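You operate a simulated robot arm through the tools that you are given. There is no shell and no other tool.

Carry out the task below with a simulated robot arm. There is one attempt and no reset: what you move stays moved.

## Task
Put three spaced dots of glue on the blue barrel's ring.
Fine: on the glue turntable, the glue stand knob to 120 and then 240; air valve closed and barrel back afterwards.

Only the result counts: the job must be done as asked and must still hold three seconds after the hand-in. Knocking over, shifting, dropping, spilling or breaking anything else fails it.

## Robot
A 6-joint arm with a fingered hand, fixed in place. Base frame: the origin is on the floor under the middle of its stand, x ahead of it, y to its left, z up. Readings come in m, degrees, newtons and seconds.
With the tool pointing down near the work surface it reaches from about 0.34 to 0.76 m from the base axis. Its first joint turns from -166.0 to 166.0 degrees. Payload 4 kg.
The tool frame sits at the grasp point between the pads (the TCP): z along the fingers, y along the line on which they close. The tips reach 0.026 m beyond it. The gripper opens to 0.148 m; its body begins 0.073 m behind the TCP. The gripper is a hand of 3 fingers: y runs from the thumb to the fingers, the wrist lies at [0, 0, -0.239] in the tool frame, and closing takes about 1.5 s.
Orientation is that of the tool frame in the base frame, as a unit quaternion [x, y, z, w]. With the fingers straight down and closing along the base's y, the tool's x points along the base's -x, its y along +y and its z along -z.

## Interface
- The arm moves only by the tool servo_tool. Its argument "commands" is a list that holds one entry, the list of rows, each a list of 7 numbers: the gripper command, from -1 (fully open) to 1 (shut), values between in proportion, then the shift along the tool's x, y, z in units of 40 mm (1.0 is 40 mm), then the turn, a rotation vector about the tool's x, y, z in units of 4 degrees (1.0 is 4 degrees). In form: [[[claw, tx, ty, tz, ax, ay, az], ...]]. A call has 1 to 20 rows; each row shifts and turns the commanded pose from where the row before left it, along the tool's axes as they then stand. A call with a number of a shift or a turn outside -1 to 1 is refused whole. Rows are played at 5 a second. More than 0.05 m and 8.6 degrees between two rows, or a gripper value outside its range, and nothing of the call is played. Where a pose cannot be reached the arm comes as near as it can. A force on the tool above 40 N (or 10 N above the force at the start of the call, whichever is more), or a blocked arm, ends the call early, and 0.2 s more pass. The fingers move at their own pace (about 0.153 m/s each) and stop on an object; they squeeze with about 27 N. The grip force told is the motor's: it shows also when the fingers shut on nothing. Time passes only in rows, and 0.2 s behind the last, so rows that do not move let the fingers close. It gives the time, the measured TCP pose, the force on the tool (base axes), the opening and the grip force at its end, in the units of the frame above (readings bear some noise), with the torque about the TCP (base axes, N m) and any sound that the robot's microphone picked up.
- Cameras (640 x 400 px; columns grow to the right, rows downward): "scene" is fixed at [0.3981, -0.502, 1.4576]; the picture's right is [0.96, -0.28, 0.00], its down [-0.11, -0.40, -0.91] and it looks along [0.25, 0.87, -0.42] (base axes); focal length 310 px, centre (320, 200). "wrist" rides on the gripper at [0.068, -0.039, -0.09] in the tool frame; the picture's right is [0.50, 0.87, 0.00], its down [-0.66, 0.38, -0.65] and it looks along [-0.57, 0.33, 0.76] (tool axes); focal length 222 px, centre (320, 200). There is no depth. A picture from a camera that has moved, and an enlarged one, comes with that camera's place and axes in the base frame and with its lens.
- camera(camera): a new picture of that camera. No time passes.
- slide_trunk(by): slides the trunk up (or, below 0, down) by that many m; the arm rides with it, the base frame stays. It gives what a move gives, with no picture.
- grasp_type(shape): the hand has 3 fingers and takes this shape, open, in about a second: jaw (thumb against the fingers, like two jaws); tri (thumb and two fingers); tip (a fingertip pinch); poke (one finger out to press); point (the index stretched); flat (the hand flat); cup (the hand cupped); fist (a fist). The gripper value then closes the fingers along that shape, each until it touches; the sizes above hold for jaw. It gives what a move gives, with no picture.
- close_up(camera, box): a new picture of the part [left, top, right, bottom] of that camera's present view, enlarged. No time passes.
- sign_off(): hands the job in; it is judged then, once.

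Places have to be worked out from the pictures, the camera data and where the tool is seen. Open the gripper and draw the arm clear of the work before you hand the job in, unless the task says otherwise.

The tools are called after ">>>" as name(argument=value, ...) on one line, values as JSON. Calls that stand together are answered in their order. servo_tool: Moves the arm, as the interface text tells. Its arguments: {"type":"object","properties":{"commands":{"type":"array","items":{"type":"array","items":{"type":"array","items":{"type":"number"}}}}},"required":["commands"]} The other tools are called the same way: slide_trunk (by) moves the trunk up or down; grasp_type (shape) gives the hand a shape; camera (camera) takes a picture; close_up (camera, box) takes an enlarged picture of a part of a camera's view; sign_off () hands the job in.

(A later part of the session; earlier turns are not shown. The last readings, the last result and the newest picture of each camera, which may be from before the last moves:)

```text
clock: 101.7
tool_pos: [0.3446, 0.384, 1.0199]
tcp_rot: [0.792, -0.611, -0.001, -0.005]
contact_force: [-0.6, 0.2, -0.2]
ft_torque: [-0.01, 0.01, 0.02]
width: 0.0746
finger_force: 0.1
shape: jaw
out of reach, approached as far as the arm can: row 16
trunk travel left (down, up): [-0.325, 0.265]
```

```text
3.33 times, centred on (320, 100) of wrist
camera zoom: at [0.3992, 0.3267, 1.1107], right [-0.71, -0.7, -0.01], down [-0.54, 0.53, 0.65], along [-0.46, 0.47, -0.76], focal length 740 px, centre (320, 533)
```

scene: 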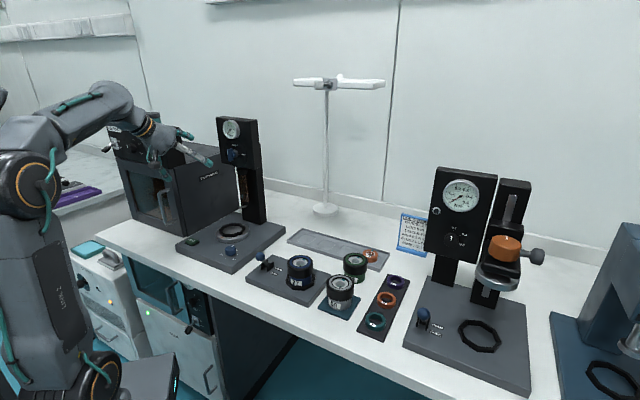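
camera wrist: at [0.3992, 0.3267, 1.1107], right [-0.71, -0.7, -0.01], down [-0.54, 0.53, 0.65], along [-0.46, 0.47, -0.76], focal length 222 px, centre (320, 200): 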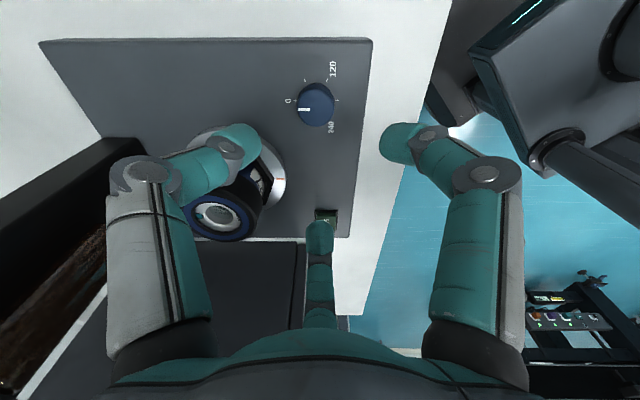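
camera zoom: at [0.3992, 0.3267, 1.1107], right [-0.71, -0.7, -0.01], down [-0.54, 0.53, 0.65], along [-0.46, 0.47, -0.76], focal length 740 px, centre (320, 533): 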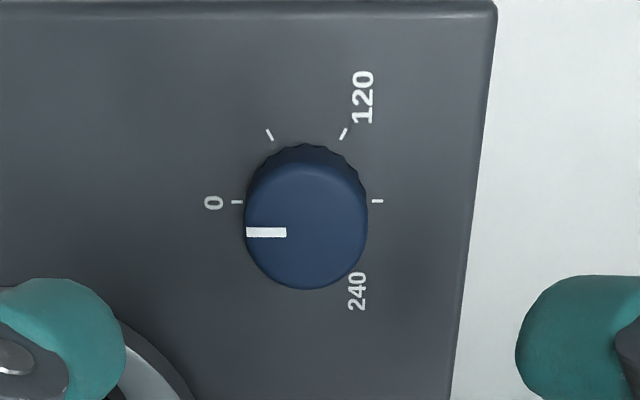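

The pre-roll just hit the arm's limit and pushed the hand 10 mm off. I roll back 12° and recentre on the knob.

>>> servo_tool(commands=[[[0, 0, 0, 0, 0, 0, 1], [0, 0, 0, 0, 0, 0, 1], [0, 0, 0, 0, 0, 0, 1], [0, 0, 0, 0, 0, 0, 0]]])

>>> close_up(camera="wrist", box=[260, 40, 380, 160])

```text
clock: 102.7
tool_pos: [0.3448, 0.3836, 1.0199]
tcp_rot: [0.725, -0.688, -0.003, -0.002]
contact_force: [0.3, -0.3, 0.3]
ft_torque: [-0.04, 0.0, -0.02]
width: 0.0745
finger_force: 0.1
shape: jaw
trunk travel left (down, up): [-0.325, 0.265]
```

```text
3.33 times, centred on (320, 100) of wrist
camera zoom: at [0.3878, 0.3171, 1.1103], right [-0.84, -0.54, 0.0], down [-0.41, 0.63, 0.66], along [-0.36, 0.55, -0.75], focal length 740 px, centre (320, 533)
```

zoom: 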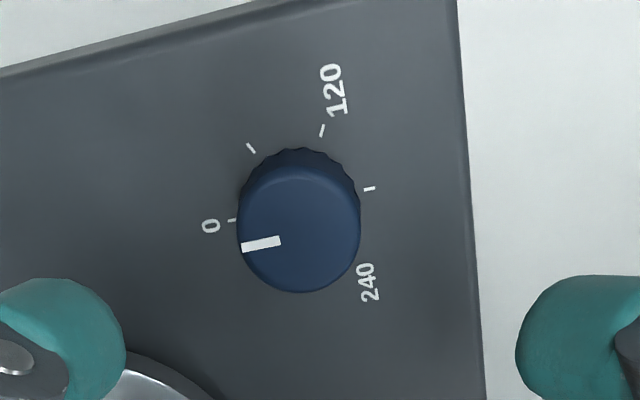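

I shift onto the knob axis and descend to z≈0.96 for a second check.

>>> servo_tool(commands=[[[0, 0.07, -0.2, 0, 0, 0, 0], [0, 0, 0, 0.75, 0, 0, 0], [0, 0, 0, 0.75, 0, 0, 0], [0, 0, 0, 0, 0, 0, 0]]])

>>> close_up(camera="wrist", box=[250, 60, 390, 200])

>>> close_up(camera="scene", box=[200, 200, 280, 270])

```text
clock: 103.7
tool_pos: [0.3538, 0.3817, 0.9603]
tcp_rot: [0.725, -0.688, -0.002, -0.002]
contact_force: [0.2, 0.3, 0.2]
ft_torque: [0.0, -0.02, 0.01]
width: 0.0747
finger_force: 0.2
shape: jaw
trunk travel left (down, up): [-0.325, 0.265]
```

```text
2.86 times, centred on (320, 130) of wrist
camera zoom: at [0.3966, 0.3137, 1.0508], right [-0.84, -0.54, 0.0], down [-0.41, 0.63, 0.66], along [-0.36, 0.55, -0.75], focal length 635 px, centre (320, 400)
```

zoom: 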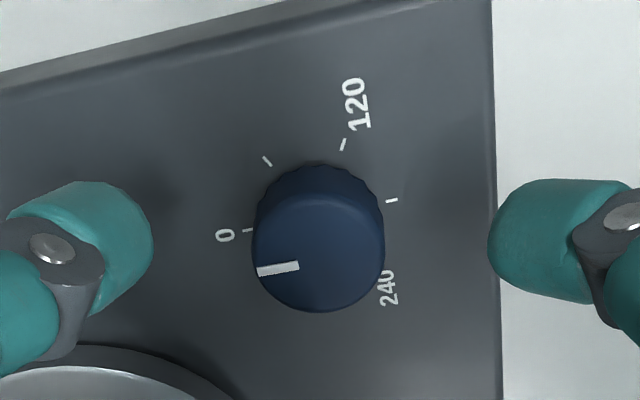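

```text
5.71 times, centred on (240, 235) of scene
camera zoom: at [0.3981, -0.502, 1.4576], right [0.96, -0.28, 0.0], down [-0.11, -0.4, -0.91], along [0.25, 0.87, -0.42], focal length 1769 px, centre (777, 0)
```

zoom: 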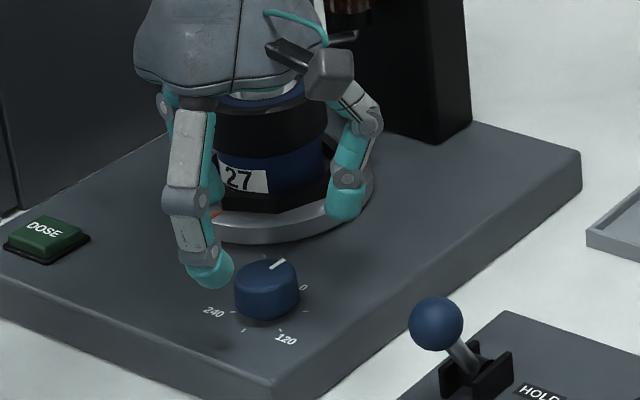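

The knob is nearly on axis. I make a last 3 mm correction, go down to z≈0.908 and close on the knob.

>>> servo_tool(commands=[[[0, -0.06, 0.03, 0, 0, 0, 0], [0, 0, 0, 0.43, 0, 0, 0], [0, 0, 0, 0.43, 0, 0, 0], [0, 0, 0, 0.43, 0, 0, 0], [0, 0, 0, 0, 0, 0, 0]]])

>>> close_up(camera="wrist", box=[230, 100, 410, 250])

>>> close_up(camera="scene", box=[210, 220, 260, 260])

```text
clock: 104.9
tool_pos: [0.3513, 0.3853, 0.9101]
tcp_rot: [0.726, -0.688, -0.002, -0.002]
contact_force: [-0.4, -0.2, 0.2]
ft_torque: [0.03, -0.04, 0.03]
width: 0.0743
finger_force: 0.1
shape: jaw
trunk travel left (down, up): [-0.325, 0.265]
```

```text
2.67 times, centred on (320, 175) of wrist
camera zoom: at [0.3941, 0.3186, 1.0004], right [-0.84, -0.54, 0.0], down [-0.41, 0.63, 0.66], along [-0.36, 0.55, -0.75], focal length 592 px, centre (320, 267)
```

zoom: 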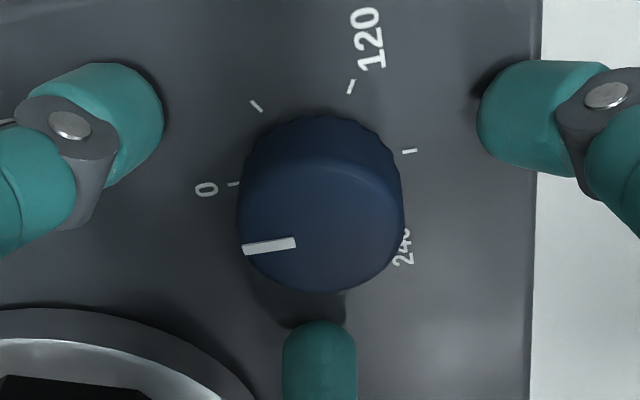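

```text
10.00 times, centred on (235, 240) of scene
camera zoom: at [0.3981, -0.502, 1.4576], right [0.96, -0.28, 0.0], down [-0.11, -0.4, -0.91], along [0.25, 0.87, -0.42], focal length 3095 px, centre (1170, -200)
```

zoom: 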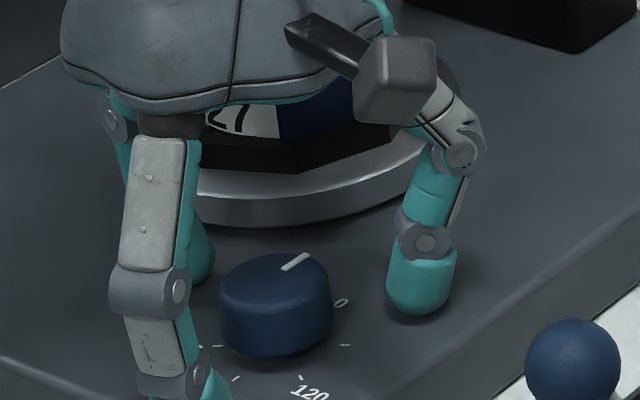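

The three fingers surround the knob evenly. I close on it.

>>> servo_tool(commands=[[[0.3, 0, 0, 0, 0, 0, 0], [0.5, 0, 0, 0, 0, 0, 0], [0.8, 0, 0, 0, 0, 0, 0], [1, 0, 0, 0, 0, 0, 0], [1, 0, 0, 0, 0, 0, 0], [1, 0, 0, 0, 0, 0, 0]]])

>>> close_up(camera="wrist", box=[230, 100, 410, 250])

>>> close_up(camera="scene", box=[210, 220, 260, 260])

```text
clock: 106.3
tool_pos: [0.3516, 0.386, 0.9105]
tcp_rot: [0.725, -0.688, 0.0, -0.001]
contact_force: [-0.6, 0.6, -5.4]
ft_torque: [0.03, -0.03, 0.05]
width: 0.028
finger_force: 27.2
shape: jaw
trunk travel left (down, up): [-0.325, 0.265]
```

```text
2.67 times, centred on (320, 175) of wrist
camera zoom: at [0.3941, 0.3187, 1.0002], right [-0.84, -0.54, 0.0], down [-0.41, 0.63, 0.66], along [-0.36, 0.55, -0.75], focal length 592 px, centre (320, 267)
```

zoom: 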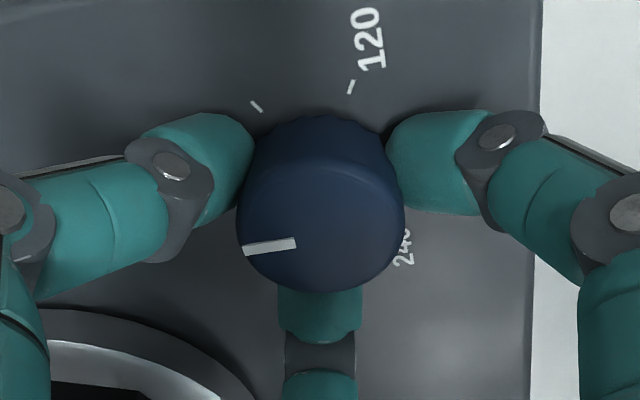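

```text
10.00 times, centred on (235, 240) of scene
camera zoom: at [0.3981, -0.502, 1.4576], right [0.96, -0.28, 0.0], down [-0.11, -0.4, -0.91], along [0.25, 0.87, -0.42], focal length 3095 px, centre (1170, -200)
```

zoom: 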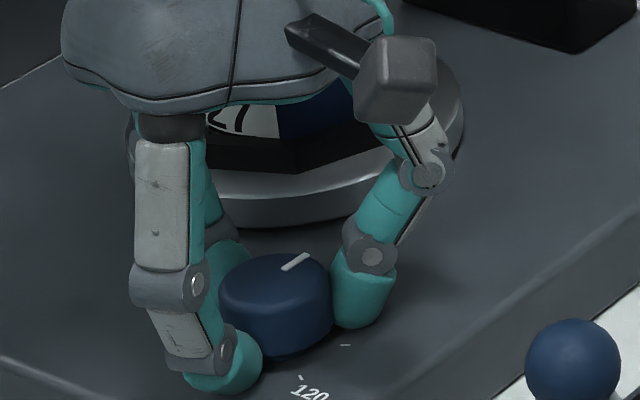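

A centred grip. I turn it clockwise 60° first, then check.

>>> servo_tool(commands=[[[1, 0, 0, 0, 0, 0, 1], [1, 0, 0, 0, 0, 0, 1], [1, 0, 0, 0, 0, 0, 1], [1, 0, 0, 0, 0, 0, 1], [1, 0, 0, 0, 0, 0, 1], [1, 0, 0, 0, 0, 0, 1], [1, 0, 0, 0, 0, 0, 1], [1, 0, 0, 0, 0, 0, 1], [1, 0, 0, 0, 0, 0, 1], [1, 0, 0, 0, 0, 0, 1], [1, 0, 0, 0, 0, 0, 1], [1, 0, 0, 0, 0, 0, 1], [1, 0, 0, 0, 0, 0, 1], [1, 0, 0, 0, 0, 0, 1], [1, 0, 0, 0, 0, 0, 1]]])

>>> close_up(camera="wrist", box=[230, 100, 410, 250])

>>> close_up(camera="scene", box=[205, 195, 275, 265])

```text
clock: 109.5
tool_pos: [0.3537, 0.3851, 0.9087]
tcp_rot: [-0.283, 0.959, 0.003, 0.003]
contact_force: [23.7, 6.3, 21.7]
ft_torque: [-0.14, -0.85, 0.23]
width: 0.0288
finger_force: 27.6
shape: jaw
trunk travel left (down, up): [-0.325, 0.265]
```

```text
2.67 times, centred on (320, 175) of wrist
camera zoom: at [0.3182, 0.3133, 0.9991], right [-0.89, 0.45, 0.0], down [0.34, 0.67, 0.66], along [0.3, 0.59, -0.75], focal length 592 px, centre (320, 267)
```

zoom: 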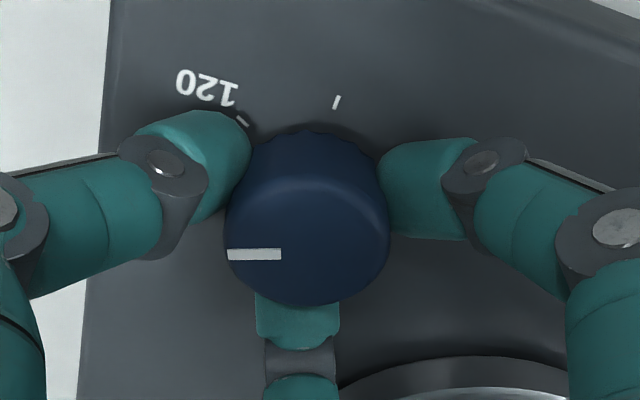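

```text
5.71 times, centred on (240, 230) of scene
camera zoom: at [0.3981, -0.502, 1.4576], right [0.96, -0.28, 0.0], down [-0.11, -0.4, -0.91], along [0.25, 0.87, -0.42], focal length 1769 px, centre (777, 29)
```

zoom: 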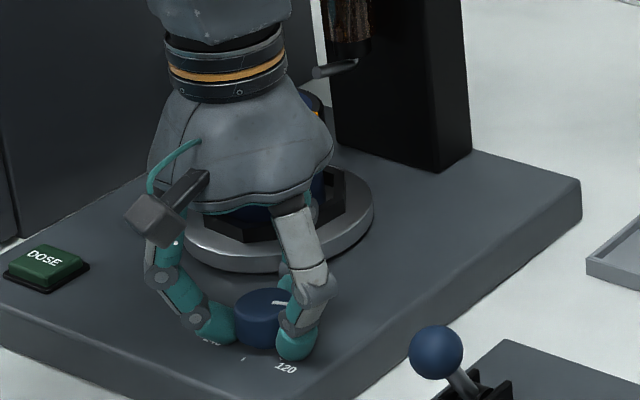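

The knob followed without slipping, but side force has built up because the knob's axis is about 3 mm off the hand's. I shift the hand those 3 mm towards +x to relieve it.

>>> servo_tool(commands=[[[1, -0.03, -0.02, -0.01, 0, 0, 0], [1, -0.03, -0.02, -0.01, 0, 0, 0], [1, 0, 0, 0, 0, 0, 0]]])

```text
clock: 110.3
tool_pos: [0.355, 0.3841, 0.91]
tcp_rot: [-0.284, 0.959, 0.003, -0.001]
contact_force: [11.5, 5.5, 12.2]
ft_torque: [0.04, -0.44, 0.06]
width: 0.0284
finger_force: 27.0
shape: jaw
trunk travel left (down, up): [-0.325, 0.265]
```

The force halved. I shift a bit more and continue turning.

>>> servo_tool(commands=[[[1, -0.055, -0.018, -0.012, 0, 0, 0], [1, 0, 0, 0, 0, 0, 0]]])

>>> servo_tool(commands=[[[1, 0, 0, 0, 0, 0, 1], [1, 0, 0, 0, 0, 0, 1], [1, 0, 0, 0, 0, 0, 1], [1, 0, 0, 0, 0, 0, 1], [1, 0, 0, 0, 0, 0, 1], [1, 0, 0, 0, 0, 0, 1], [1, 0, 0, 0, 0, 0, 1], [1, 0, 0, 0, 0, 0, 1]]])

>>> close_up(camera="wrist", box=[230, 100, 410, 250])

>>> close_up(camera="scene", box=[205, 195, 275, 265])

```text
clock: 110.9
tool_pos: [0.3557, 0.3846, 0.9087]
tcp_rot: [-0.284, 0.959, 0.002, -0.001]
contact_force: [-0.1, 2.2, 3.7]
ft_torque: [0.0, -0.14, 0.01]
width: 0.0286
finger_force: 26.9
shape: jaw
trunk travel left (down, up): [-0.325, 0.265]
```

```text
clock: 112.7
tool_pos: [0.3583, 0.3842, 0.9097]
tcp_rot: [-0.008, 1.0, 0.002, -0.001]
contact_force: [2.4, -7.8, -0.9]
ft_torque: [-0.31, -0.1, 0.07]
width: 0.0283
finger_force: 26.9
shape: jaw
trunk travel left (down, up): [-0.325, 0.265]
```

```text
2.67 times, centred on (320, 175) of wrist
camera zoom: at [0.2911, 0.3429, 1.0], right [-0.51, 0.86, 0.0], down [0.65, 0.39, 0.66], along [0.56, 0.34, -0.76], focal length 592 px, centre (320, 267)
```

zoom: 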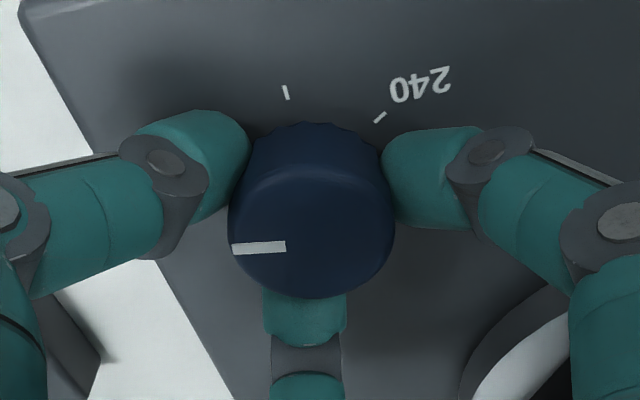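

```text
5.71 times, centred on (240, 230) of scene
camera zoom: at [0.3981, -0.502, 1.4576], right [0.96, -0.28, 0.0], down [-0.11, -0.4, -0.91], along [0.25, 0.87, -0.42], focal length 1769 px, centre (777, 29)
```

zoom: 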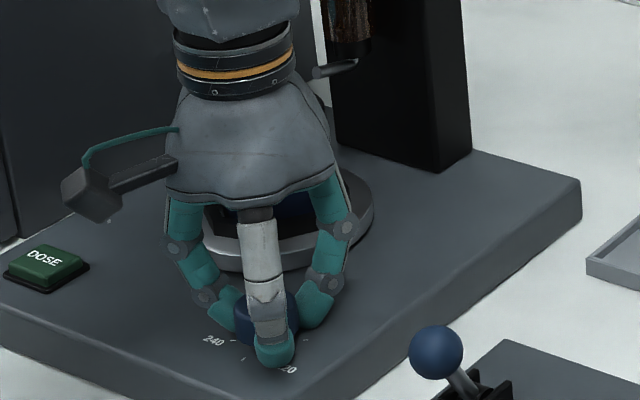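

About 92° are done. I turn the last 28° with a small correction for the side force.

>>> servo_tool(commands=[[[1, 0, -0.03, 0, 0, 0, 1], [1, 0, 0, 0, 0, 0, 1], [1, 0, 0, 0, 0, 0, 1], [1, 0, 0, 0, 0, 0, 1], [1, 0, 0, 0, 0, 0, 1], [1, 0, 0, 0, 0, 0, 1], [1, 0, 0, 0, 0, 0, 1], [1, 0, 0, 0, 0, 0, 0]]])

>>> close_up(camera="wrist", box=[230, 100, 410, 250])

>>> close_up(camera="scene", box=[205, 195, 275, 265])

```text
clock: 114.5
tool_pos: [0.3584, 0.3838, 0.9088]
tcp_rot: [0.235, 0.972, 0.003, -0.001]
contact_force: [13.2, -12.4, -3.2]
ft_torque: [-0.37, -0.29, 0.08]
width: 0.0281
finger_force: 27.5
shape: jaw
trunk travel left (down, up): [-0.325, 0.265]
```

```text
2.67 times, centred on (320, 175) of wrist
camera zoom: at [0.2803, 0.3773, 1.0004], right [-0.05, 1.0, 0.01], down [0.76, 0.04, 0.65], along [0.65, 0.04, -0.76], focal length 592 px, centre (320, 267)
```

zoom: 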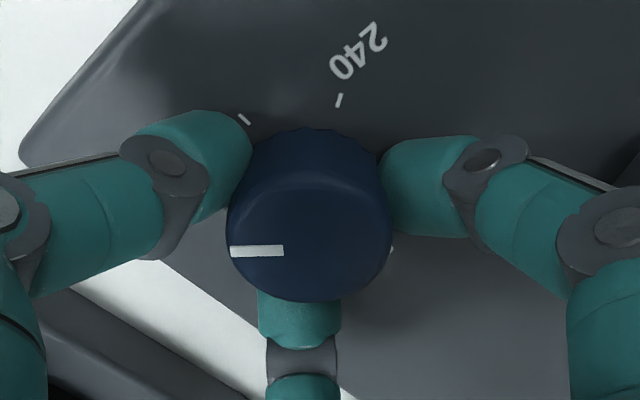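

```text
5.71 times, centred on (240, 230) of scene
camera zoom: at [0.3981, -0.502, 1.4576], right [0.96, -0.28, 0.0], down [-0.11, -0.4, -0.91], along [0.25, 0.87, -0.42], focal length 1769 px, centre (777, 29)
```

zoom: 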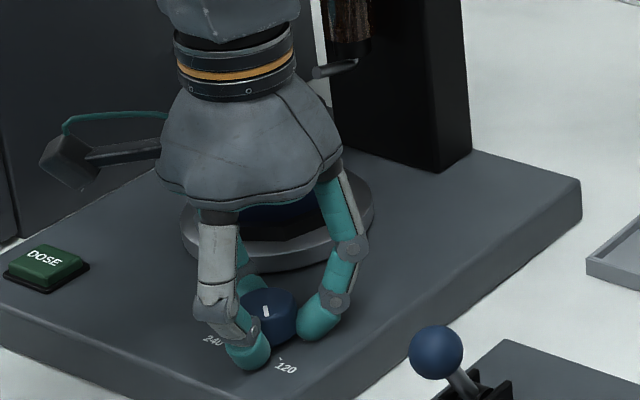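

The hand has turned 120°. I relieve the side load, release gently and rise to read the pointer.

>>> servo_tool(commands=[[[1, -0.05, -0.016, 0, 0, 0, 0], [1, 0, 0, 0, 0, 0, 0], [0.7, 0, 0, 0, 0, 0, 0], [0.45, 0, 0, 0, 0, 0, 0], [0.2, 0, 0, 0, 0, 0, 0], [0, 0, 0, 0, 0, 0, 0], [0, 0, 0, -0.5, 0, 0, 0], [0, 0, 0, -0.9, 0, 0, 0], [0, 0, 0, -0.9, 0, 0, 0], [0, 0, 0, 0, 0, 0, 0]]])

>>> close_up(camera="wrist", box=[250, 50, 390, 170])

>>> close_up(camera="scene", box=[210, 190, 265, 260])

```text
clock: 116.7
tool_pos: [0.3572, 0.3808, 1.0026]
tcp_rot: [0.234, 0.972, 0.001, 0.0]
contact_force: [-0.3, 0.8, 0.1]
ft_torque: [0.02, 0.0, 0.0]
width: 0.0733
finger_force: 0.0
shape: jaw
trunk travel left (down, up): [-0.325, 0.265]
```

```text
3.33 times, centred on (320, 110) of wrist
camera zoom: at [0.2802, 0.3751, 1.093], right [-0.05, 1.0, 0.0], down [0.76, 0.04, 0.65], along [0.65, 0.04, -0.76], focal length 740 px, centre (320, 500)
```

zoom: 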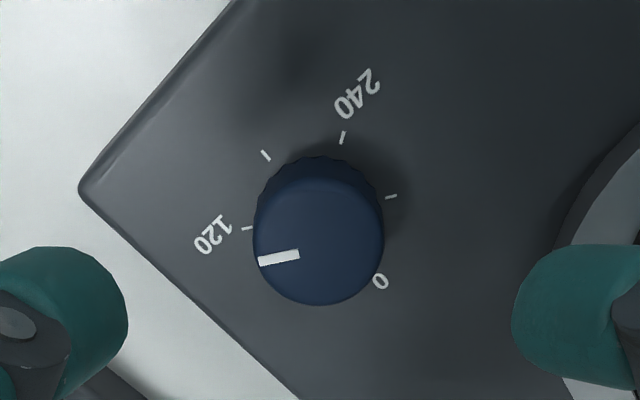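

```text
5.71 times, centred on (238, 225) of scene
camera zoom: at [0.3981, -0.502, 1.4576], right [0.96, -0.28, 0.0], down [-0.11, -0.4, -0.91], along [0.25, 0.87, -0.42], focal length 1769 px, centre (791, 57)
```

zoom: 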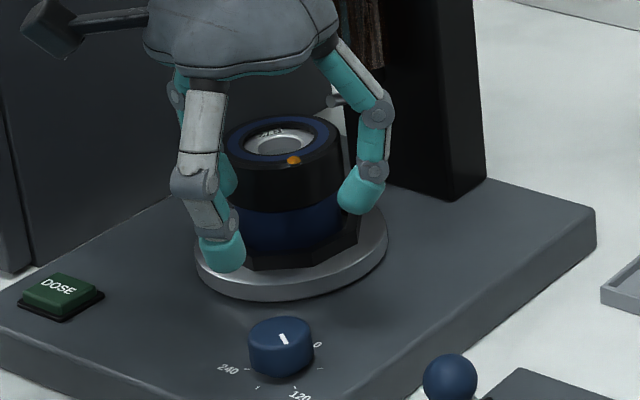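

The pointer stands on 120 and the turntable has carried the first dot round by 120°. I roll the hand back, take the poke shape and return to the DOSE button.

>>> servo_tool(commands=[[[0, 0, 0, -0.685, 0, 0, 0], [0, 0, 0, 0, 0, 0, -1], [0, 0, 0, 0, 0, 0, -1], [0, 0, 0, 0, 0, 0, -1], [0, 0, 0, 0, 0, 0, -1], [0, 0, 0, 0, 0, 0, -1], [0, 0, 0, 0, 0, 0, -1], [0, 0, 0, 0, 0, 0, -1], [0, 0, 0, 0, 0, 0, -1], [0, 0, 0, 0, 0, 0, -1], [0, 0, 0, 0, 0, 0, -1], [0, 0, 0, 0, 0, 0, -1], [0, 0, 0, 0, 0, 0, -1], [0, 0, 0, 0, 0, 0, -1], [0, 0, 0, 0, 0, 0, -1], [0, 0, 0, 0, 0, 0, -1], [0, 0, 0, 0, 0, 0, -1], [0, 0, 0, 0, 0, 0, -1], [0, 0, 0, 0, 0, 0, -1], [0, 0, 0, 0, 0, 0, 0]]])

>>> grasp_type(shape="poke")

```text
clock: 120.9
tool_pos: [0.3583, 0.3826, 1.0285]
tcp_rot: [-0.383, 0.924, 0.002, 0.001]
contact_force: [-0.1, -0.2, -0.2]
ft_torque: [-0.01, -0.04, 0.03]
width: 0.0738
finger_force: 0.0
shape: jaw
trunk travel left (down, up): [-0.325, 0.265]
```

```text
clock: 121.8
tool_pos: [0.3588, 0.3828, 1.0296]
tcp_rot: [-0.383, 0.924, 0.002, 0.001]
contact_force: [0.1, 0.1, 0.2]
ft_torque: [0.03, 0.02, 0.01]
width: 0.0
finger_force: 0.0
shape: poke
trunk travel left (down, up): [-0.325, 0.265]
```

I move across and down to just above the button, as before.

>>> servo_tool(commands=[[[-1, 0.092, 0.864, 0, 0, 0, 0], [-1, 0.092, 0.864, 0, 0, 0, 0], [-1, 0.092, 0.864, 0, 0, 0, 0], [-1, 0.092, 0.864, 0, 0, 0, 0], [-1, 0.092, 0.864, 0, 0, 0, 0], [-1, 0, 0, 0.78, 0, 0, 0], [-1, 0, 0, 0.78, 0, 0, 0], [-1, 0, 0, 0.78, 0, 0, 0], [-1, 0, 0, 0, 0, 0, 0]]])

>>> close_up(camera="scene", box=[185, 215, 225, 250])

>>> close_up(camera="wrist", box=[260, 80, 380, 200])

```text
clock: 123.8
tool_pos: [0.2221, 0.4919, 0.9364]
tcp_rot: [-0.383, 0.924, 0.001, 0.001]
contact_force: [0.5, 0.7, -0.2]
ft_torque: [-0.02, 0.03, 0.01]
width: 0.0
finger_force: 0.0
shape: poke
trunk travel left (down, up): [-0.325, 0.265]
```

```text
11.43 times, centred on (205, 232) of scene
camera zoom: at [0.3981, -0.502, 1.4576], right [0.96, -0.28, 0.0], down [-0.11, -0.4, -0.91], along [0.25, 0.87, -0.42], focal length 3537 px, centre (1634, -171)
```

zoom: 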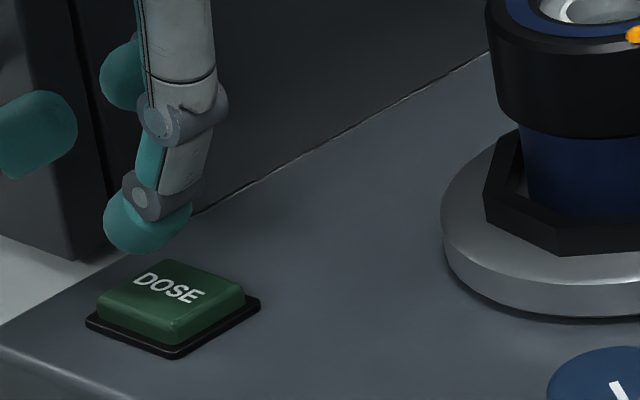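

```text
3.33 times, centred on (320, 140) of wrist
camera zoom: at [0.2026, 0.415, 1.0262], right [-0.97, 0.26, 0.0], down [0.2, 0.73, 0.66], along [0.17, 0.64, -0.75], focal length 740 px, centre (320, 400)
```

zoom: 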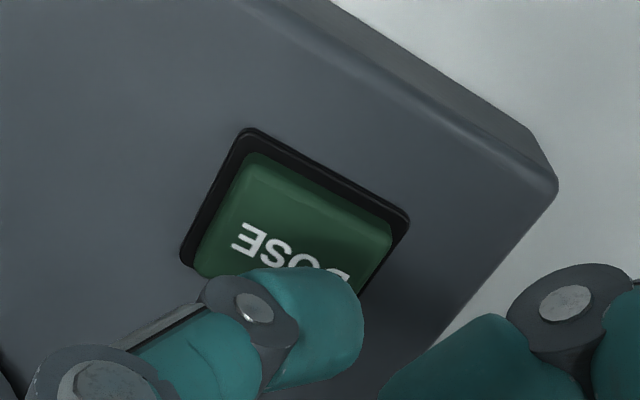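

Same spot as before. I press down again until the click.

>>> servo_tool(commands=[[[-1, 0, 0, 0.15, 0, 0, 0], [-1, 0, 0, 0.15, 0, 0, 0], [-1, 0, 0, 0.12, 0, 0, 0], [-1, 0, 0, 0, 0, 0, 0]]])

>>> servo_tool(commands=[[[-1, 0, 0, 0.05, 0, 0, 0], [-1, 0, 0, 0.05, 0, 0, 0], [-1, 0, 0, 0, 0, 0, 0]]])

```text
clock: 124.8
tool_pos: [0.2243, 0.4922, 0.9183]
tcp_rot: [-0.383, 0.924, 0.002, 0.001]
contact_force: [0.5, -0.9, 0.3]
ft_torque: [0.03, -0.04, 0.01]
width: 0.0
finger_force: 0.0
shape: poke
trunk travel left (down, up): [-0.325, 0.265]
```

```text
clock: 125.6
tool_pos: [0.2245, 0.4917, 0.9142]
tcp_rot: [-0.383, 0.924, 0.002, 0.0]
contact_force: [1.0, 0.4, 3.6]
ft_torque: [-0.04, -0.01, 0.02]
width: 0.0
finger_force: 0.1
shape: poke
trunk travel left (down, up): [-0.325, 0.265]
heard: click
```

Second click heard. I lift off, check the ring, and go back over the knob.

>>> servo_tool(commands=[[[-1, 0, 0, -0.5, 0, 0, 0], [-1, 0, 0, -0.8, 0, 0, 0], [-1, 0, 0, -0.8, 0, 0, 0], [-1, 0, 0, -0.8, 0, 0, 0], [-1, 0, 0, 0, 0, 0, 0]]])

>>> close_up(camera="scene", box=[220, 195, 260, 240])

```text
clock: 126.8
tool_pos: [0.2253, 0.4902, 1.0325]
tcp_rot: [-0.382, 0.924, 0.002, 0.001]
contact_force: [-0.5, -0.4, -1.7]
ft_torque: [0.01, -0.05, -0.04]
width: 0.0002
finger_force: 0.0
shape: poke
trunk travel left (down, up): [-0.325, 0.265]
```

```text
8.89 times, centred on (240, 218) of scene
camera zoom: at [0.3981, -0.502, 1.4576], right [0.96, -0.28, 0.0], down [-0.11, -0.4, -0.91], along [0.25, 0.87, -0.42], focal length 2751 px, centre (1031, 44)
```

zoom: 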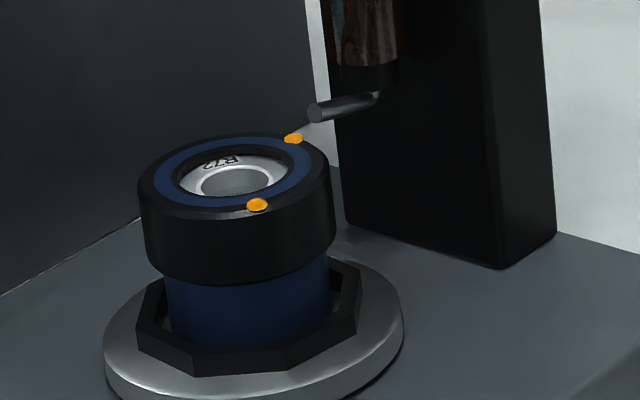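

Two clean dots. I return over the knob, whose axis I now place at (0.353, 0.381), and take the jaw shape with the same pre-roll.

>>> servo_tool(commands=[[[-1, -0.066, -0.842, 0, 0, 0, 0], [-1, -0.066, -0.842, 0, 0, 0, 0], [-1, -0.066, -0.842, 0, 0, 0, 0], [-1, -0.066, -0.842, 0, 0, 0, 0], [-1, -0.066, -0.842, 0, 0, 0, 0], [-1, 0, 0, 0, 0, 0, 0]]])

>>> grasp_type(shape="jaw")

>>> servo_tool(commands=[[[-0.3, 0, 0, 0, 0, 0, 0], [0, 0, 0, 0, 0, 0, -1], [0, 0, 0, 0, 0, 0, -1], [0, 0, 0, 0, 0, 0, -1], [0, 0, 0, 0, 0, 0, -1], [0, 0, 0, 0, 0, 0, -1], [0, 0, 0, 0, 0, 0, -1], [0, 0, 0, 0, 0, 0, -1], [0, 0, 0, 0, 0, 0, -1], [0, 0, 0, 0, 0, 0, -1], [0, 0, 0, 0, 0, 0, -1], [0, 0, 0, 0, 0, 0, -1], [0, 0, 0, 0, 0, 0, -1], [0, 0, 0, 0, 0, 0, 0]]])

>>> close_up(camera="wrist", box=[260, 40, 380, 160])

```text
clock: 128.2
tool_pos: [0.3524, 0.3828, 1.0301]
tcp_rot: [-0.383, 0.924, 0.003, 0.001]
contact_force: [-0.1, -0.6, -1.2]
ft_torque: [0.0, 0.02, 0.06]
width: 0.0
finger_force: 0.0
shape: poke
trunk travel left (down, up): [-0.325, 0.265]
```

```text
clock: 129.1
tool_pos: [0.3502, 0.3826, 1.0286]
tcp_rot: [-0.382, 0.924, 0.002, 0.001]
contact_force: [0.2, 0.5, 0.7]
ft_torque: [0.02, 0.01, 0.01]
width: 0.1479
finger_force: 0.1
shape: jaw
trunk travel left (down, up): [-0.325, 0.265]
```

```text
clock: 132.1
tool_pos: [0.3508, 0.3812, 1.031]
tcp_rot: [0.726, -0.688, -0.001, -0.002]
contact_force: [0.2, -0.2, 0.2]
ft_torque: [0.01, -0.02, 0.01]
width: 0.0747
finger_force: 0.0
shape: jaw
trunk travel left (down, up): [-0.325, 0.265]
```

```text
3.33 times, centred on (320, 100) of wrist
camera zoom: at [0.3942, 0.3142, 1.1215], right [-0.84, -0.55, 0.0], down [-0.41, 0.63, 0.66], along [-0.36, 0.55, -0.75], focal length 740 px, centre (320, 533)
```

zoom: 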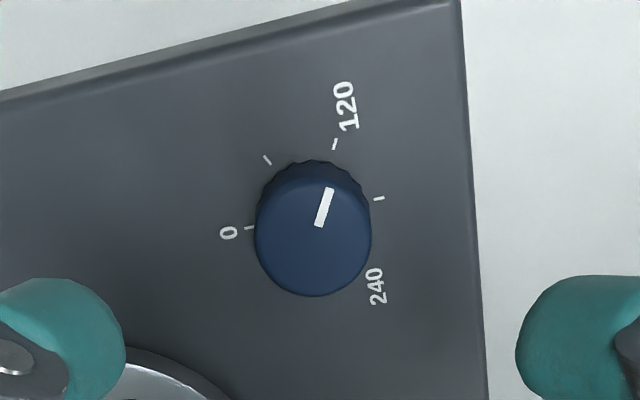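

Pointer on 120, and the knob is within 2 mm of the axis. I correct and go straight down, then close.

>>> servo_tool(commands=[[[0, -0.01, -0.04, 0, 0, 0, 0], [0, 0, 0, 0.8, 0, 0, 0], [0, 0, 0, 0.8, 0, 0, 0], [0, 0, 0, 0.8, 0, 0, 0], [0, 0, 0, 0.6, 0, 0, 0], [0, 0, 0, 0, 0, 0, 0]]])

>>> close_up(camera="wrist", box=[230, 100, 410, 250])

```text
clock: 133.5
tool_pos: [0.354, 0.3803, 0.9122]
tcp_rot: [0.725, -0.688, -0.002, -0.002]
contact_force: [-0.1, -0.4, 1.4]
ft_torque: [-0.02, -0.01, -0.02]
width: 0.0745
finger_force: 0.0
shape: jaw
trunk travel left (down, up): [-0.325, 0.265]
```

```text
2.67 times, centred on (320, 175) of wrist
camera zoom: at [0.3963, 0.3136, 1.0019], right [-0.84, -0.54, 0.0], down [-0.41, 0.63, 0.66], along [-0.36, 0.55, -0.75], focal length 592 px, centre (320, 267)
```

zoom: 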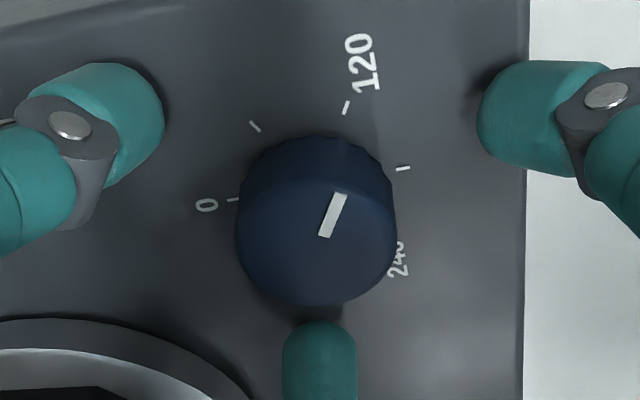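

Better centred than last time. I go down 2 mm, close and turn 60°.

>>> servo_tool(commands=[[[0.3, 0, 0, 0.05, 0, 0, 0], [0.5, 0, 0, 0, 0, 0, 0], [0.8, 0, 0, 0, 0, 0, 0], [1, 0, 0, 0, 0, 0, 0], [1, 0, 0, 0, 0, 0, 0], [1, 0, 0, 0, 0, 0, 0]]])

>>> servo_tool(commands=[[[1, 0, 0, 0, 0, 0, 1], [1, 0, 0, 0, 0, 0, 1], [1, 0, 0, 0, 0, 0, 1], [1, 0, 0, 0, 0, 0, 1], [1, 0, 0, 0, 0, 0, 1], [1, 0, 0, 0, 0, 0, 1], [1, 0, 0, 0, 0, 0, 1], [1, 0, 0, 0, 0, 0, 1], [1, 0, 0, 0, 0, 0, 1], [1, 0, 0, 0, 0, 0, 1]]])

>>> close_up(camera="wrist", box=[230, 100, 410, 250])

```text
clock: 134.9
tool_pos: [0.3537, 0.3824, 0.9096]
tcp_rot: [0.725, -0.688, -0.001, -0.001]
contact_force: [2.3, 1.1, -2.7]
ft_torque: [0.02, -0.08, 0.0]
width: 0.026
finger_force: 27.0
shape: jaw
trunk travel left (down, up): [-0.325, 0.265]
```

```text
clock: 137.1
tool_pos: [0.3538, 0.3818, 0.9105]
tcp_rot: [-0.447, 0.895, 0.003, 0.0]
contact_force: [12.8, 2.4, 16.4]
ft_torque: [-0.2, -0.57, 0.19]
width: 0.0267
finger_force: 26.8
shape: jaw
trunk travel left (down, up): [-0.325, 0.265]
```

```text
2.67 times, centred on (320, 175) of wrist
camera zoom: at [0.3445, 0.303, 0.9994], right [-0.99, 0.12, 0.0], down [0.09, 0.75, 0.66], along [0.08, 0.65, -0.75], focal length 592 px, centre (320, 267)
```

zoom: 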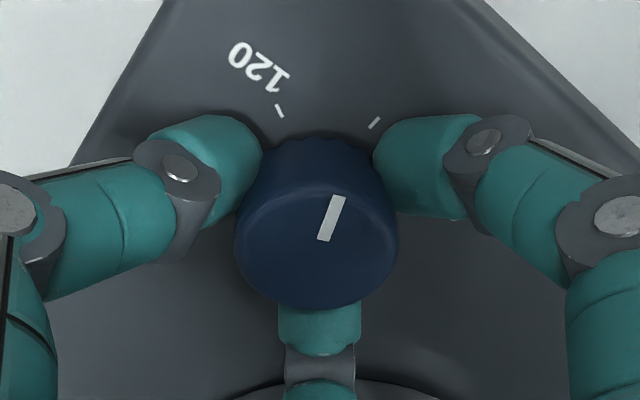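

The knob turned along 40° without slipping. I relieve the side load again with a 2.5 mm shift and go on.

>>> servo_tool(commands=[[[1, -0.038, -0.05, -0.012, 0, 0, 0], [1, 0, 0, 0, 0, 0, 0]]])

>>> servo_tool(commands=[[[1, 0, 0, 0, 0, 0, 1], [1, 0, 0, 0, 0, 0, 1], [1, 0, 0, 0, 0, 0, 1], [1, 0, 0, 0, 0, 0, 1], [1, 0, 0, 0, 0, 0, 1], [1, 0, 0, 0, 0, 0, 1]]])

```text
clock: 137.7
tool_pos: [0.3553, 0.3821, 0.9091]
tcp_rot: [-0.446, 0.895, 0.002, 0.0]
contact_force: [-0.2, 2.5, 10.5]
ft_torque: [-0.13, -0.13, 0.03]
width: 0.0267
finger_force: 28.0
shape: jaw
trunk travel left (down, up): [-0.325, 0.265]
```

```text
clock: 139.1
tool_pos: [0.3567, 0.3829, 0.9091]
tcp_rot: [-0.249, 0.968, 0.002, 0.0]
contact_force: [-1.4, -1.4, 3.5]
ft_torque: [-0.07, 0.01, 0.04]
width: 0.0267
finger_force: 26.8
shape: jaw
trunk travel left (down, up): [-0.325, 0.265]
```

Forces are low again at 64°. I carry on with the remaining 56° in two parts.

>>> servo_tool(commands=[[[1, 0, 0, 0, 0, 0, 1], [1, 0, 0, 0, 0, 0, 1], [1, 0, 0, 0, 0, 0, 1], [1, 0, 0, 0, 0, 0, 1], [1, 0, 0, 0, 0, 0, 1], [1, 0, 0, 0, 0, 0, 1], [1, 0, 0, 0, 0, 0, 1]]])

>>> servo_tool(commands=[[[1, 0, 0, 0, 0, 0, 1], [1, 0, 0, 0, 0, 0, 1], [1, 0, 0, 0, 0, 0, 1], [1, 0, 0, 0, 0, 0, 1], [1, 0, 0, 0, 0, 0, 1], [1, 0, 0, 0, 0, 0, 1], [1, 0, 0, 0, 0, 0, 1], [1, 0, 0, 0, 0, 0, 0]]])

>>> close_up(camera="wrist", box=[230, 100, 410, 250])

>>> close_up(camera="scene", box=[205, 195, 275, 265])

```text
clock: 140.7
tool_pos: [0.3563, 0.3831, 0.908]
tcp_rot: [-0.008, 1.0, 0.003, -0.001]
contact_force: [4.5, -4.3, -0.1]
ft_torque: [-0.2, -0.16, 0.04]
width: 0.0267
finger_force: 26.5
shape: jaw
trunk travel left (down, up): [-0.325, 0.265]
```

```text
clock: 142.5
tool_pos: [0.3556, 0.3808, 0.9099]
tcp_rot: [0.234, 0.972, 0.003, -0.001]
contact_force: [8.2, -7.5, -3.8]
ft_torque: [-0.18, -0.14, -0.01]
width: 0.0266
finger_force: 27.5
shape: jaw
trunk travel left (down, up): [-0.325, 0.265]
```

```text
2.67 times, centred on (320, 175) of wrist
camera zoom: at [0.2781, 0.3759, 1.0002], right [-0.05, 1.0, 0.0], down [0.76, 0.04, 0.65], along [0.65, 0.04, -0.76], focal length 592 px, centre (320, 267)
```

zoom: 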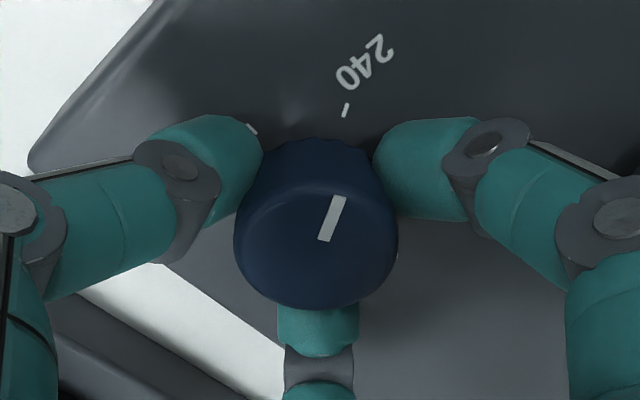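

```text
5.71 times, centred on (240, 230) of scene
camera zoom: at [0.3981, -0.502, 1.4576], right [0.96, -0.28, 0.0], down [-0.11, -0.4, -0.91], along [0.25, 0.87, -0.42], focal length 1769 px, centre (777, 29)
```

zoom: 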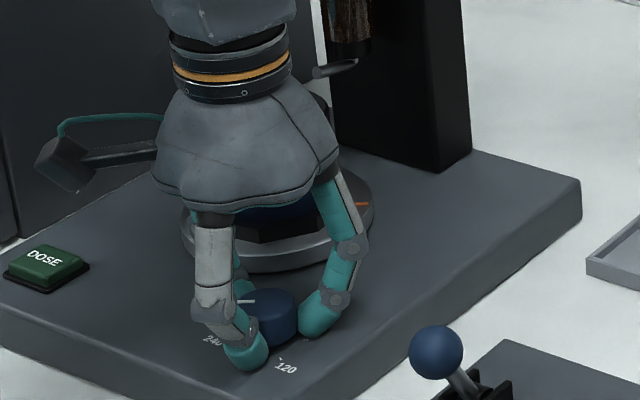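

The pointer now faces the 240 tick. I relieve, release and rise to check.

>>> servo_tool(commands=[[[1, -0.034, -0.011, 0, 0, 0, 0], [1, 0, 0, 0, 0, 0, 0], [0.7, 0, 0, 0, 0, 0, 0], [0.45, 0, 0, 0, 0, 0, 0], [0.2, 0, 0, 0, 0, 0, 0], [0, 0, 0, 0, 0, 0, 0], [0, 0, 0, -0.5, 0, 0, 0], [0, 0, 0, -0.9, 0, 0, 0], [0, 0, 0, -0.9, 0, 0, 0], [0, 0, 0, -0.7, 0, 0, 0], [0, 0, 0, 0, 0, 0, 0]]])

>>> close_up(camera="wrist", box=[250, 40, 390, 160])

>>> close_up(camera="scene", box=[210, 190, 265, 260])

```text
clock: 144.9
tool_pos: [0.3585, 0.3805, 1.0282]
tcp_rot: [0.233, 0.972, 0.002, -0.001]
contact_force: [-0.7, -0.6, -0.6]
ft_torque: [0.03, 0.01, -0.01]
width: 0.0735
finger_force: 0.0
shape: jaw
trunk travel left (down, up): [-0.325, 0.265]
```

```text
3.33 times, centred on (320, 100) of wrist
camera zoom: at [0.2799, 0.3755, 1.1197], right [-0.05, 1.0, 0.0], down [0.76, 0.04, 0.65], along [0.65, 0.04, -0.76], focal length 740 px, centre (320, 533)
```

zoom: 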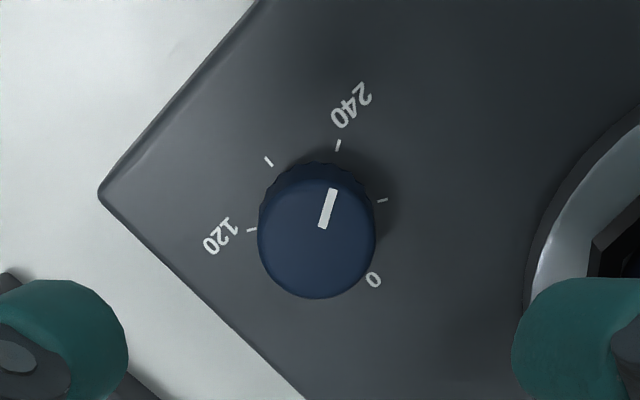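

```text
5.71 times, centred on (238, 225) of scene
camera zoom: at [0.3981, -0.502, 1.4576], right [0.96, -0.28, 0.0], down [-0.11, -0.4, -0.91], along [0.25, 0.87, -0.42], focal length 1769 px, centre (791, 57)
```

zoom: 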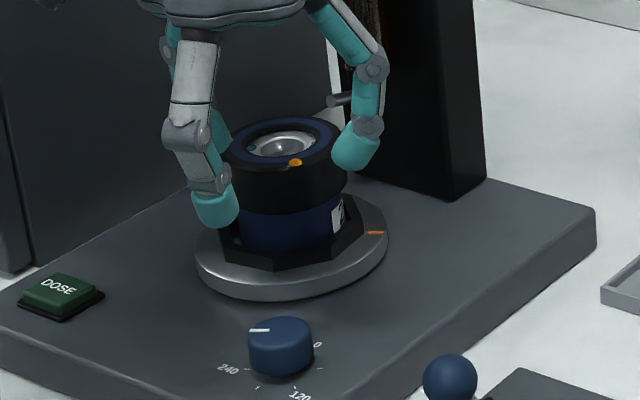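

Pointer on 240 and the turntable has followed. I roll back, take the poke shape and go to DOSE for the third dot.

>>> servo_tool(commands=[[[0, 0, 0, 0, 0, 0, -1], [0, 0, 0, 0, 0, 0, -1], [0, 0, 0, 0, 0, 0, -1], [0, 0, 0, 0, 0, 0, -1], [0, 0, 0, 0, 0, 0, -1], [0, 0, 0, 0, 0, 0, -1], [0, 0, 0, 0, 0, 0, -1], [0, 0, 0, 0, 0, 0, -1], [0, 0, 0, 0, 0, 0, -1], [0, 0, 0, 0, 0, 0, -1], [0, 0, 0, 0, 0, 0, -1], [0, 0, 0, 0, 0, 0, -1], [0, 0, 0, 0, 0, 0, -1], [0, 0, 0, 0, 0, 0, -1], [0, 0, 0, 0, 0, 0, -1], [0, 0, 0, 0, 0, 0, -1], [0, 0, 0, 0, 0, 0, -1], [0, 0, 0, 0, 0, 0, -1], [0, 0, 0, 0, 0, 0, 0]]])

>>> grasp_type(shape="poke")

```text
clock: 148.9
tool_pos: [0.3578, 0.38, 1.0297]
tcp_rot: [-0.383, 0.924, 0.002, 0.001]
contact_force: [-0.3, 0.8, 1.2]
ft_torque: [-0.01, -0.03, -0.01]
width: 0.0733
finger_force: 0.0
shape: jaw
trunk travel left (down, up): [-0.325, 0.265]
```

```text
clock: 149.8
tool_pos: [0.357, 0.3809, 1.0296]
tcp_rot: [-0.383, 0.924, 0.002, 0.001]
contact_force: [0.3, 0.0, 0.3]
ft_torque: [0.03, 0.01, 0.01]
width: 0.0
finger_force: 0.0
shape: poke
trunk travel left (down, up): [-0.325, 0.265]
```

I move across to above the button.

>>> servo_tool(commands=[[[-1, 0.08, 0.867, 0, 0, 0, 0], [-1, 0.08, 0.867, 0, 0, 0, 0], [-1, 0.08, 0.867, 0, 0, 0, 0], [-1, 0.08, 0.867, 0, 0, 0, 0], [-1, 0.08, 0.867, 0, 0, 0, 0], [-1, 0, 0, 0.78, 0, 0, 0], [-1, 0, 0, 0.78, 0, 0, 0], [-1, 0, 0, 0.78, 0, 0, 0], [-1, 0, 0, 0, 0, 0, 0]]])

>>> close_up(camera="scene", box=[185, 215, 225, 250])

>>> close_up(camera="wrist", box=[260, 80, 380, 200])

```text
clock: 151.8
tool_pos: [0.2233, 0.4928, 0.9351]
tcp_rot: [-0.382, 0.924, 0.003, 0.001]
contact_force: [-0.4, -0.3, -0.9]
ft_torque: [-0.02, -0.01, 0.02]
width: 0.0001
finger_force: 0.0
shape: poke
trunk travel left (down, up): [-0.325, 0.265]
```

```text
11.43 times, centred on (205, 232) of scene
camera zoom: at [0.3981, -0.502, 1.4576], right [0.96, -0.28, 0.0], down [-0.11, -0.4, -0.91], along [0.25, 0.87, -0.42], focal length 3537 px, centre (1634, -171)
```

zoom: 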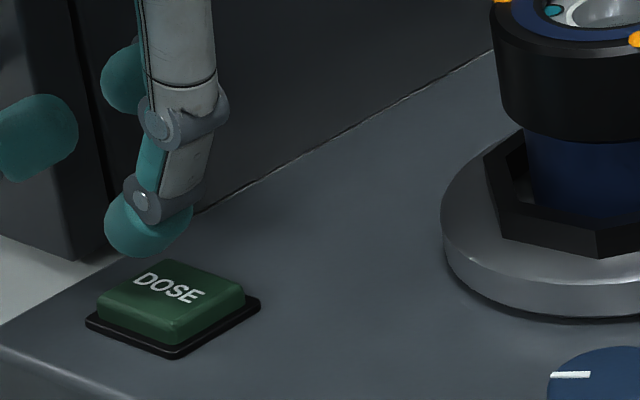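

```text
3.33 times, centred on (320, 140) of wrist
camera zoom: at [0.2025, 0.4158, 1.0246], right [-0.97, 0.26, 0.0], down [0.2, 0.73, 0.66], along [0.17, 0.64, -0.75], focal length 740 px, centre (320, 400)
```

zoom: 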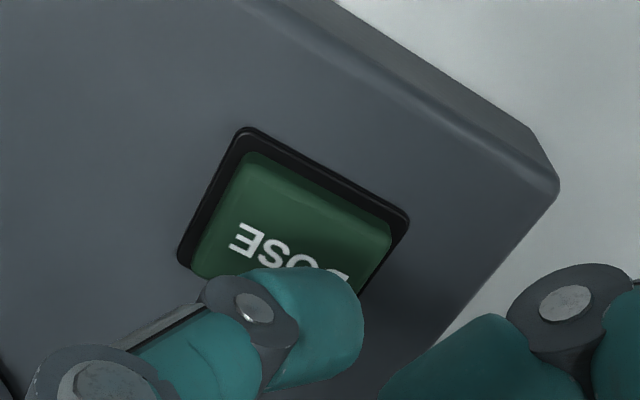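

The tip is over the button in the same spot. I press for the third dose.

>>> servo_tool(commands=[[[-1, 0, 0, 0.15, 0, 0, 0], [-1, 0, 0, 0.15, 0, 0, 0], [-1, 0, 0, 0.12, 0, 0, 0], [-1, 0, 0, 0, 0, 0, 0]]])

>>> servo_tool(commands=[[[-1, 0, 0, 0.05, 0, 0, 0], [-1, 0, 0, 0.05, 0, 0, 0], [-1, 0, 0, 0, 0, 0, 0]]])

```text
clock: 152.8
tool_pos: [0.2234, 0.4922, 0.9193]
tcp_rot: [-0.382, 0.924, 0.003, 0.0]
contact_force: [0.2, -0.1, 0.1]
ft_torque: [0.02, 0.02, 0.01]
width: 0.0
finger_force: 0.1
shape: poke
trunk travel left (down, up): [-0.325, 0.265]
```

```text
clock: 153.6
tool_pos: [0.223, 0.4935, 0.9147]
tcp_rot: [-0.382, 0.924, 0.002, 0.001]
contact_force: [0.1, 1.0, 1.8]
ft_torque: [0.02, 0.03, -0.01]
width: 0.0002
finger_force: 0.1
shape: poke
trunk travel left (down, up): [-0.325, 0.265]
heard: click
```

Third click heard. I lift off and check the ring.

>>> servo_tool(commands=[[[-1, 0, 0, -0.5, 0, 0, 0], [-1, 0, 0, -0.8, 0, 0, 0], [-1, 0, 0, -0.8, 0, 0, 0], [-1, 0, 0, -0.8, 0, 0, 0], [-1, 0, 0, 0, 0, 0, 0]]])

>>> close_up(camera="scene", box=[220, 195, 260, 240])

>>> camera(camera="wrist")

```text
clock: 154.8
tool_pos: [0.2227, 0.4914, 1.0316]
tcp_rot: [-0.383, 0.924, 0.002, 0.0]
contact_force: [-0.9, -0.6, 0.5]
ft_torque: [0.0, 0.01, -0.05]
width: 0.0002
finger_force: 0.1
shape: poke
trunk travel left (down, up): [-0.325, 0.265]
```

```text
8.89 times, centred on (240, 218) of scene
camera zoom: at [0.3981, -0.502, 1.4576], right [0.96, -0.28, 0.0], down [-0.11, -0.4, -0.91], along [0.25, 0.87, -0.42], focal length 2751 px, centre (1031, 44)
```

zoom: 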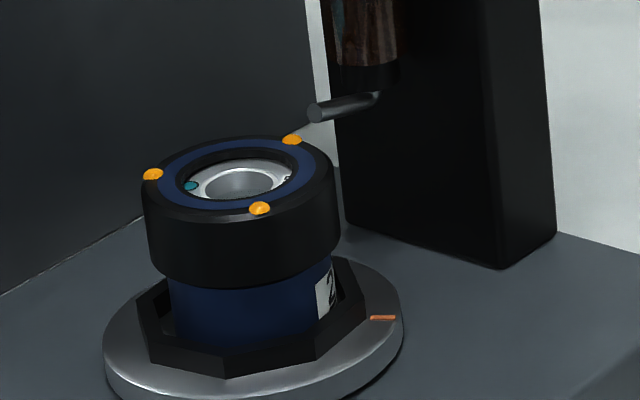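

```text
taken
camera wrist: at [0.2022, 0.4146, 1.1219], right [-0.97, 0.26, 0.0], down [0.2, 0.73, 0.66], along [0.17, 0.64, -0.75], focal length 222 px, centre (320, 200)
```

wrist: 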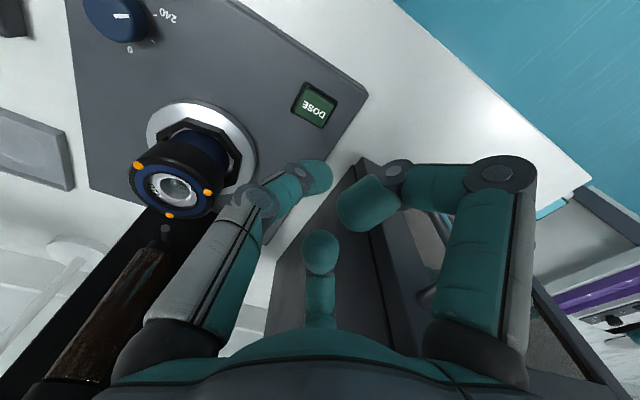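

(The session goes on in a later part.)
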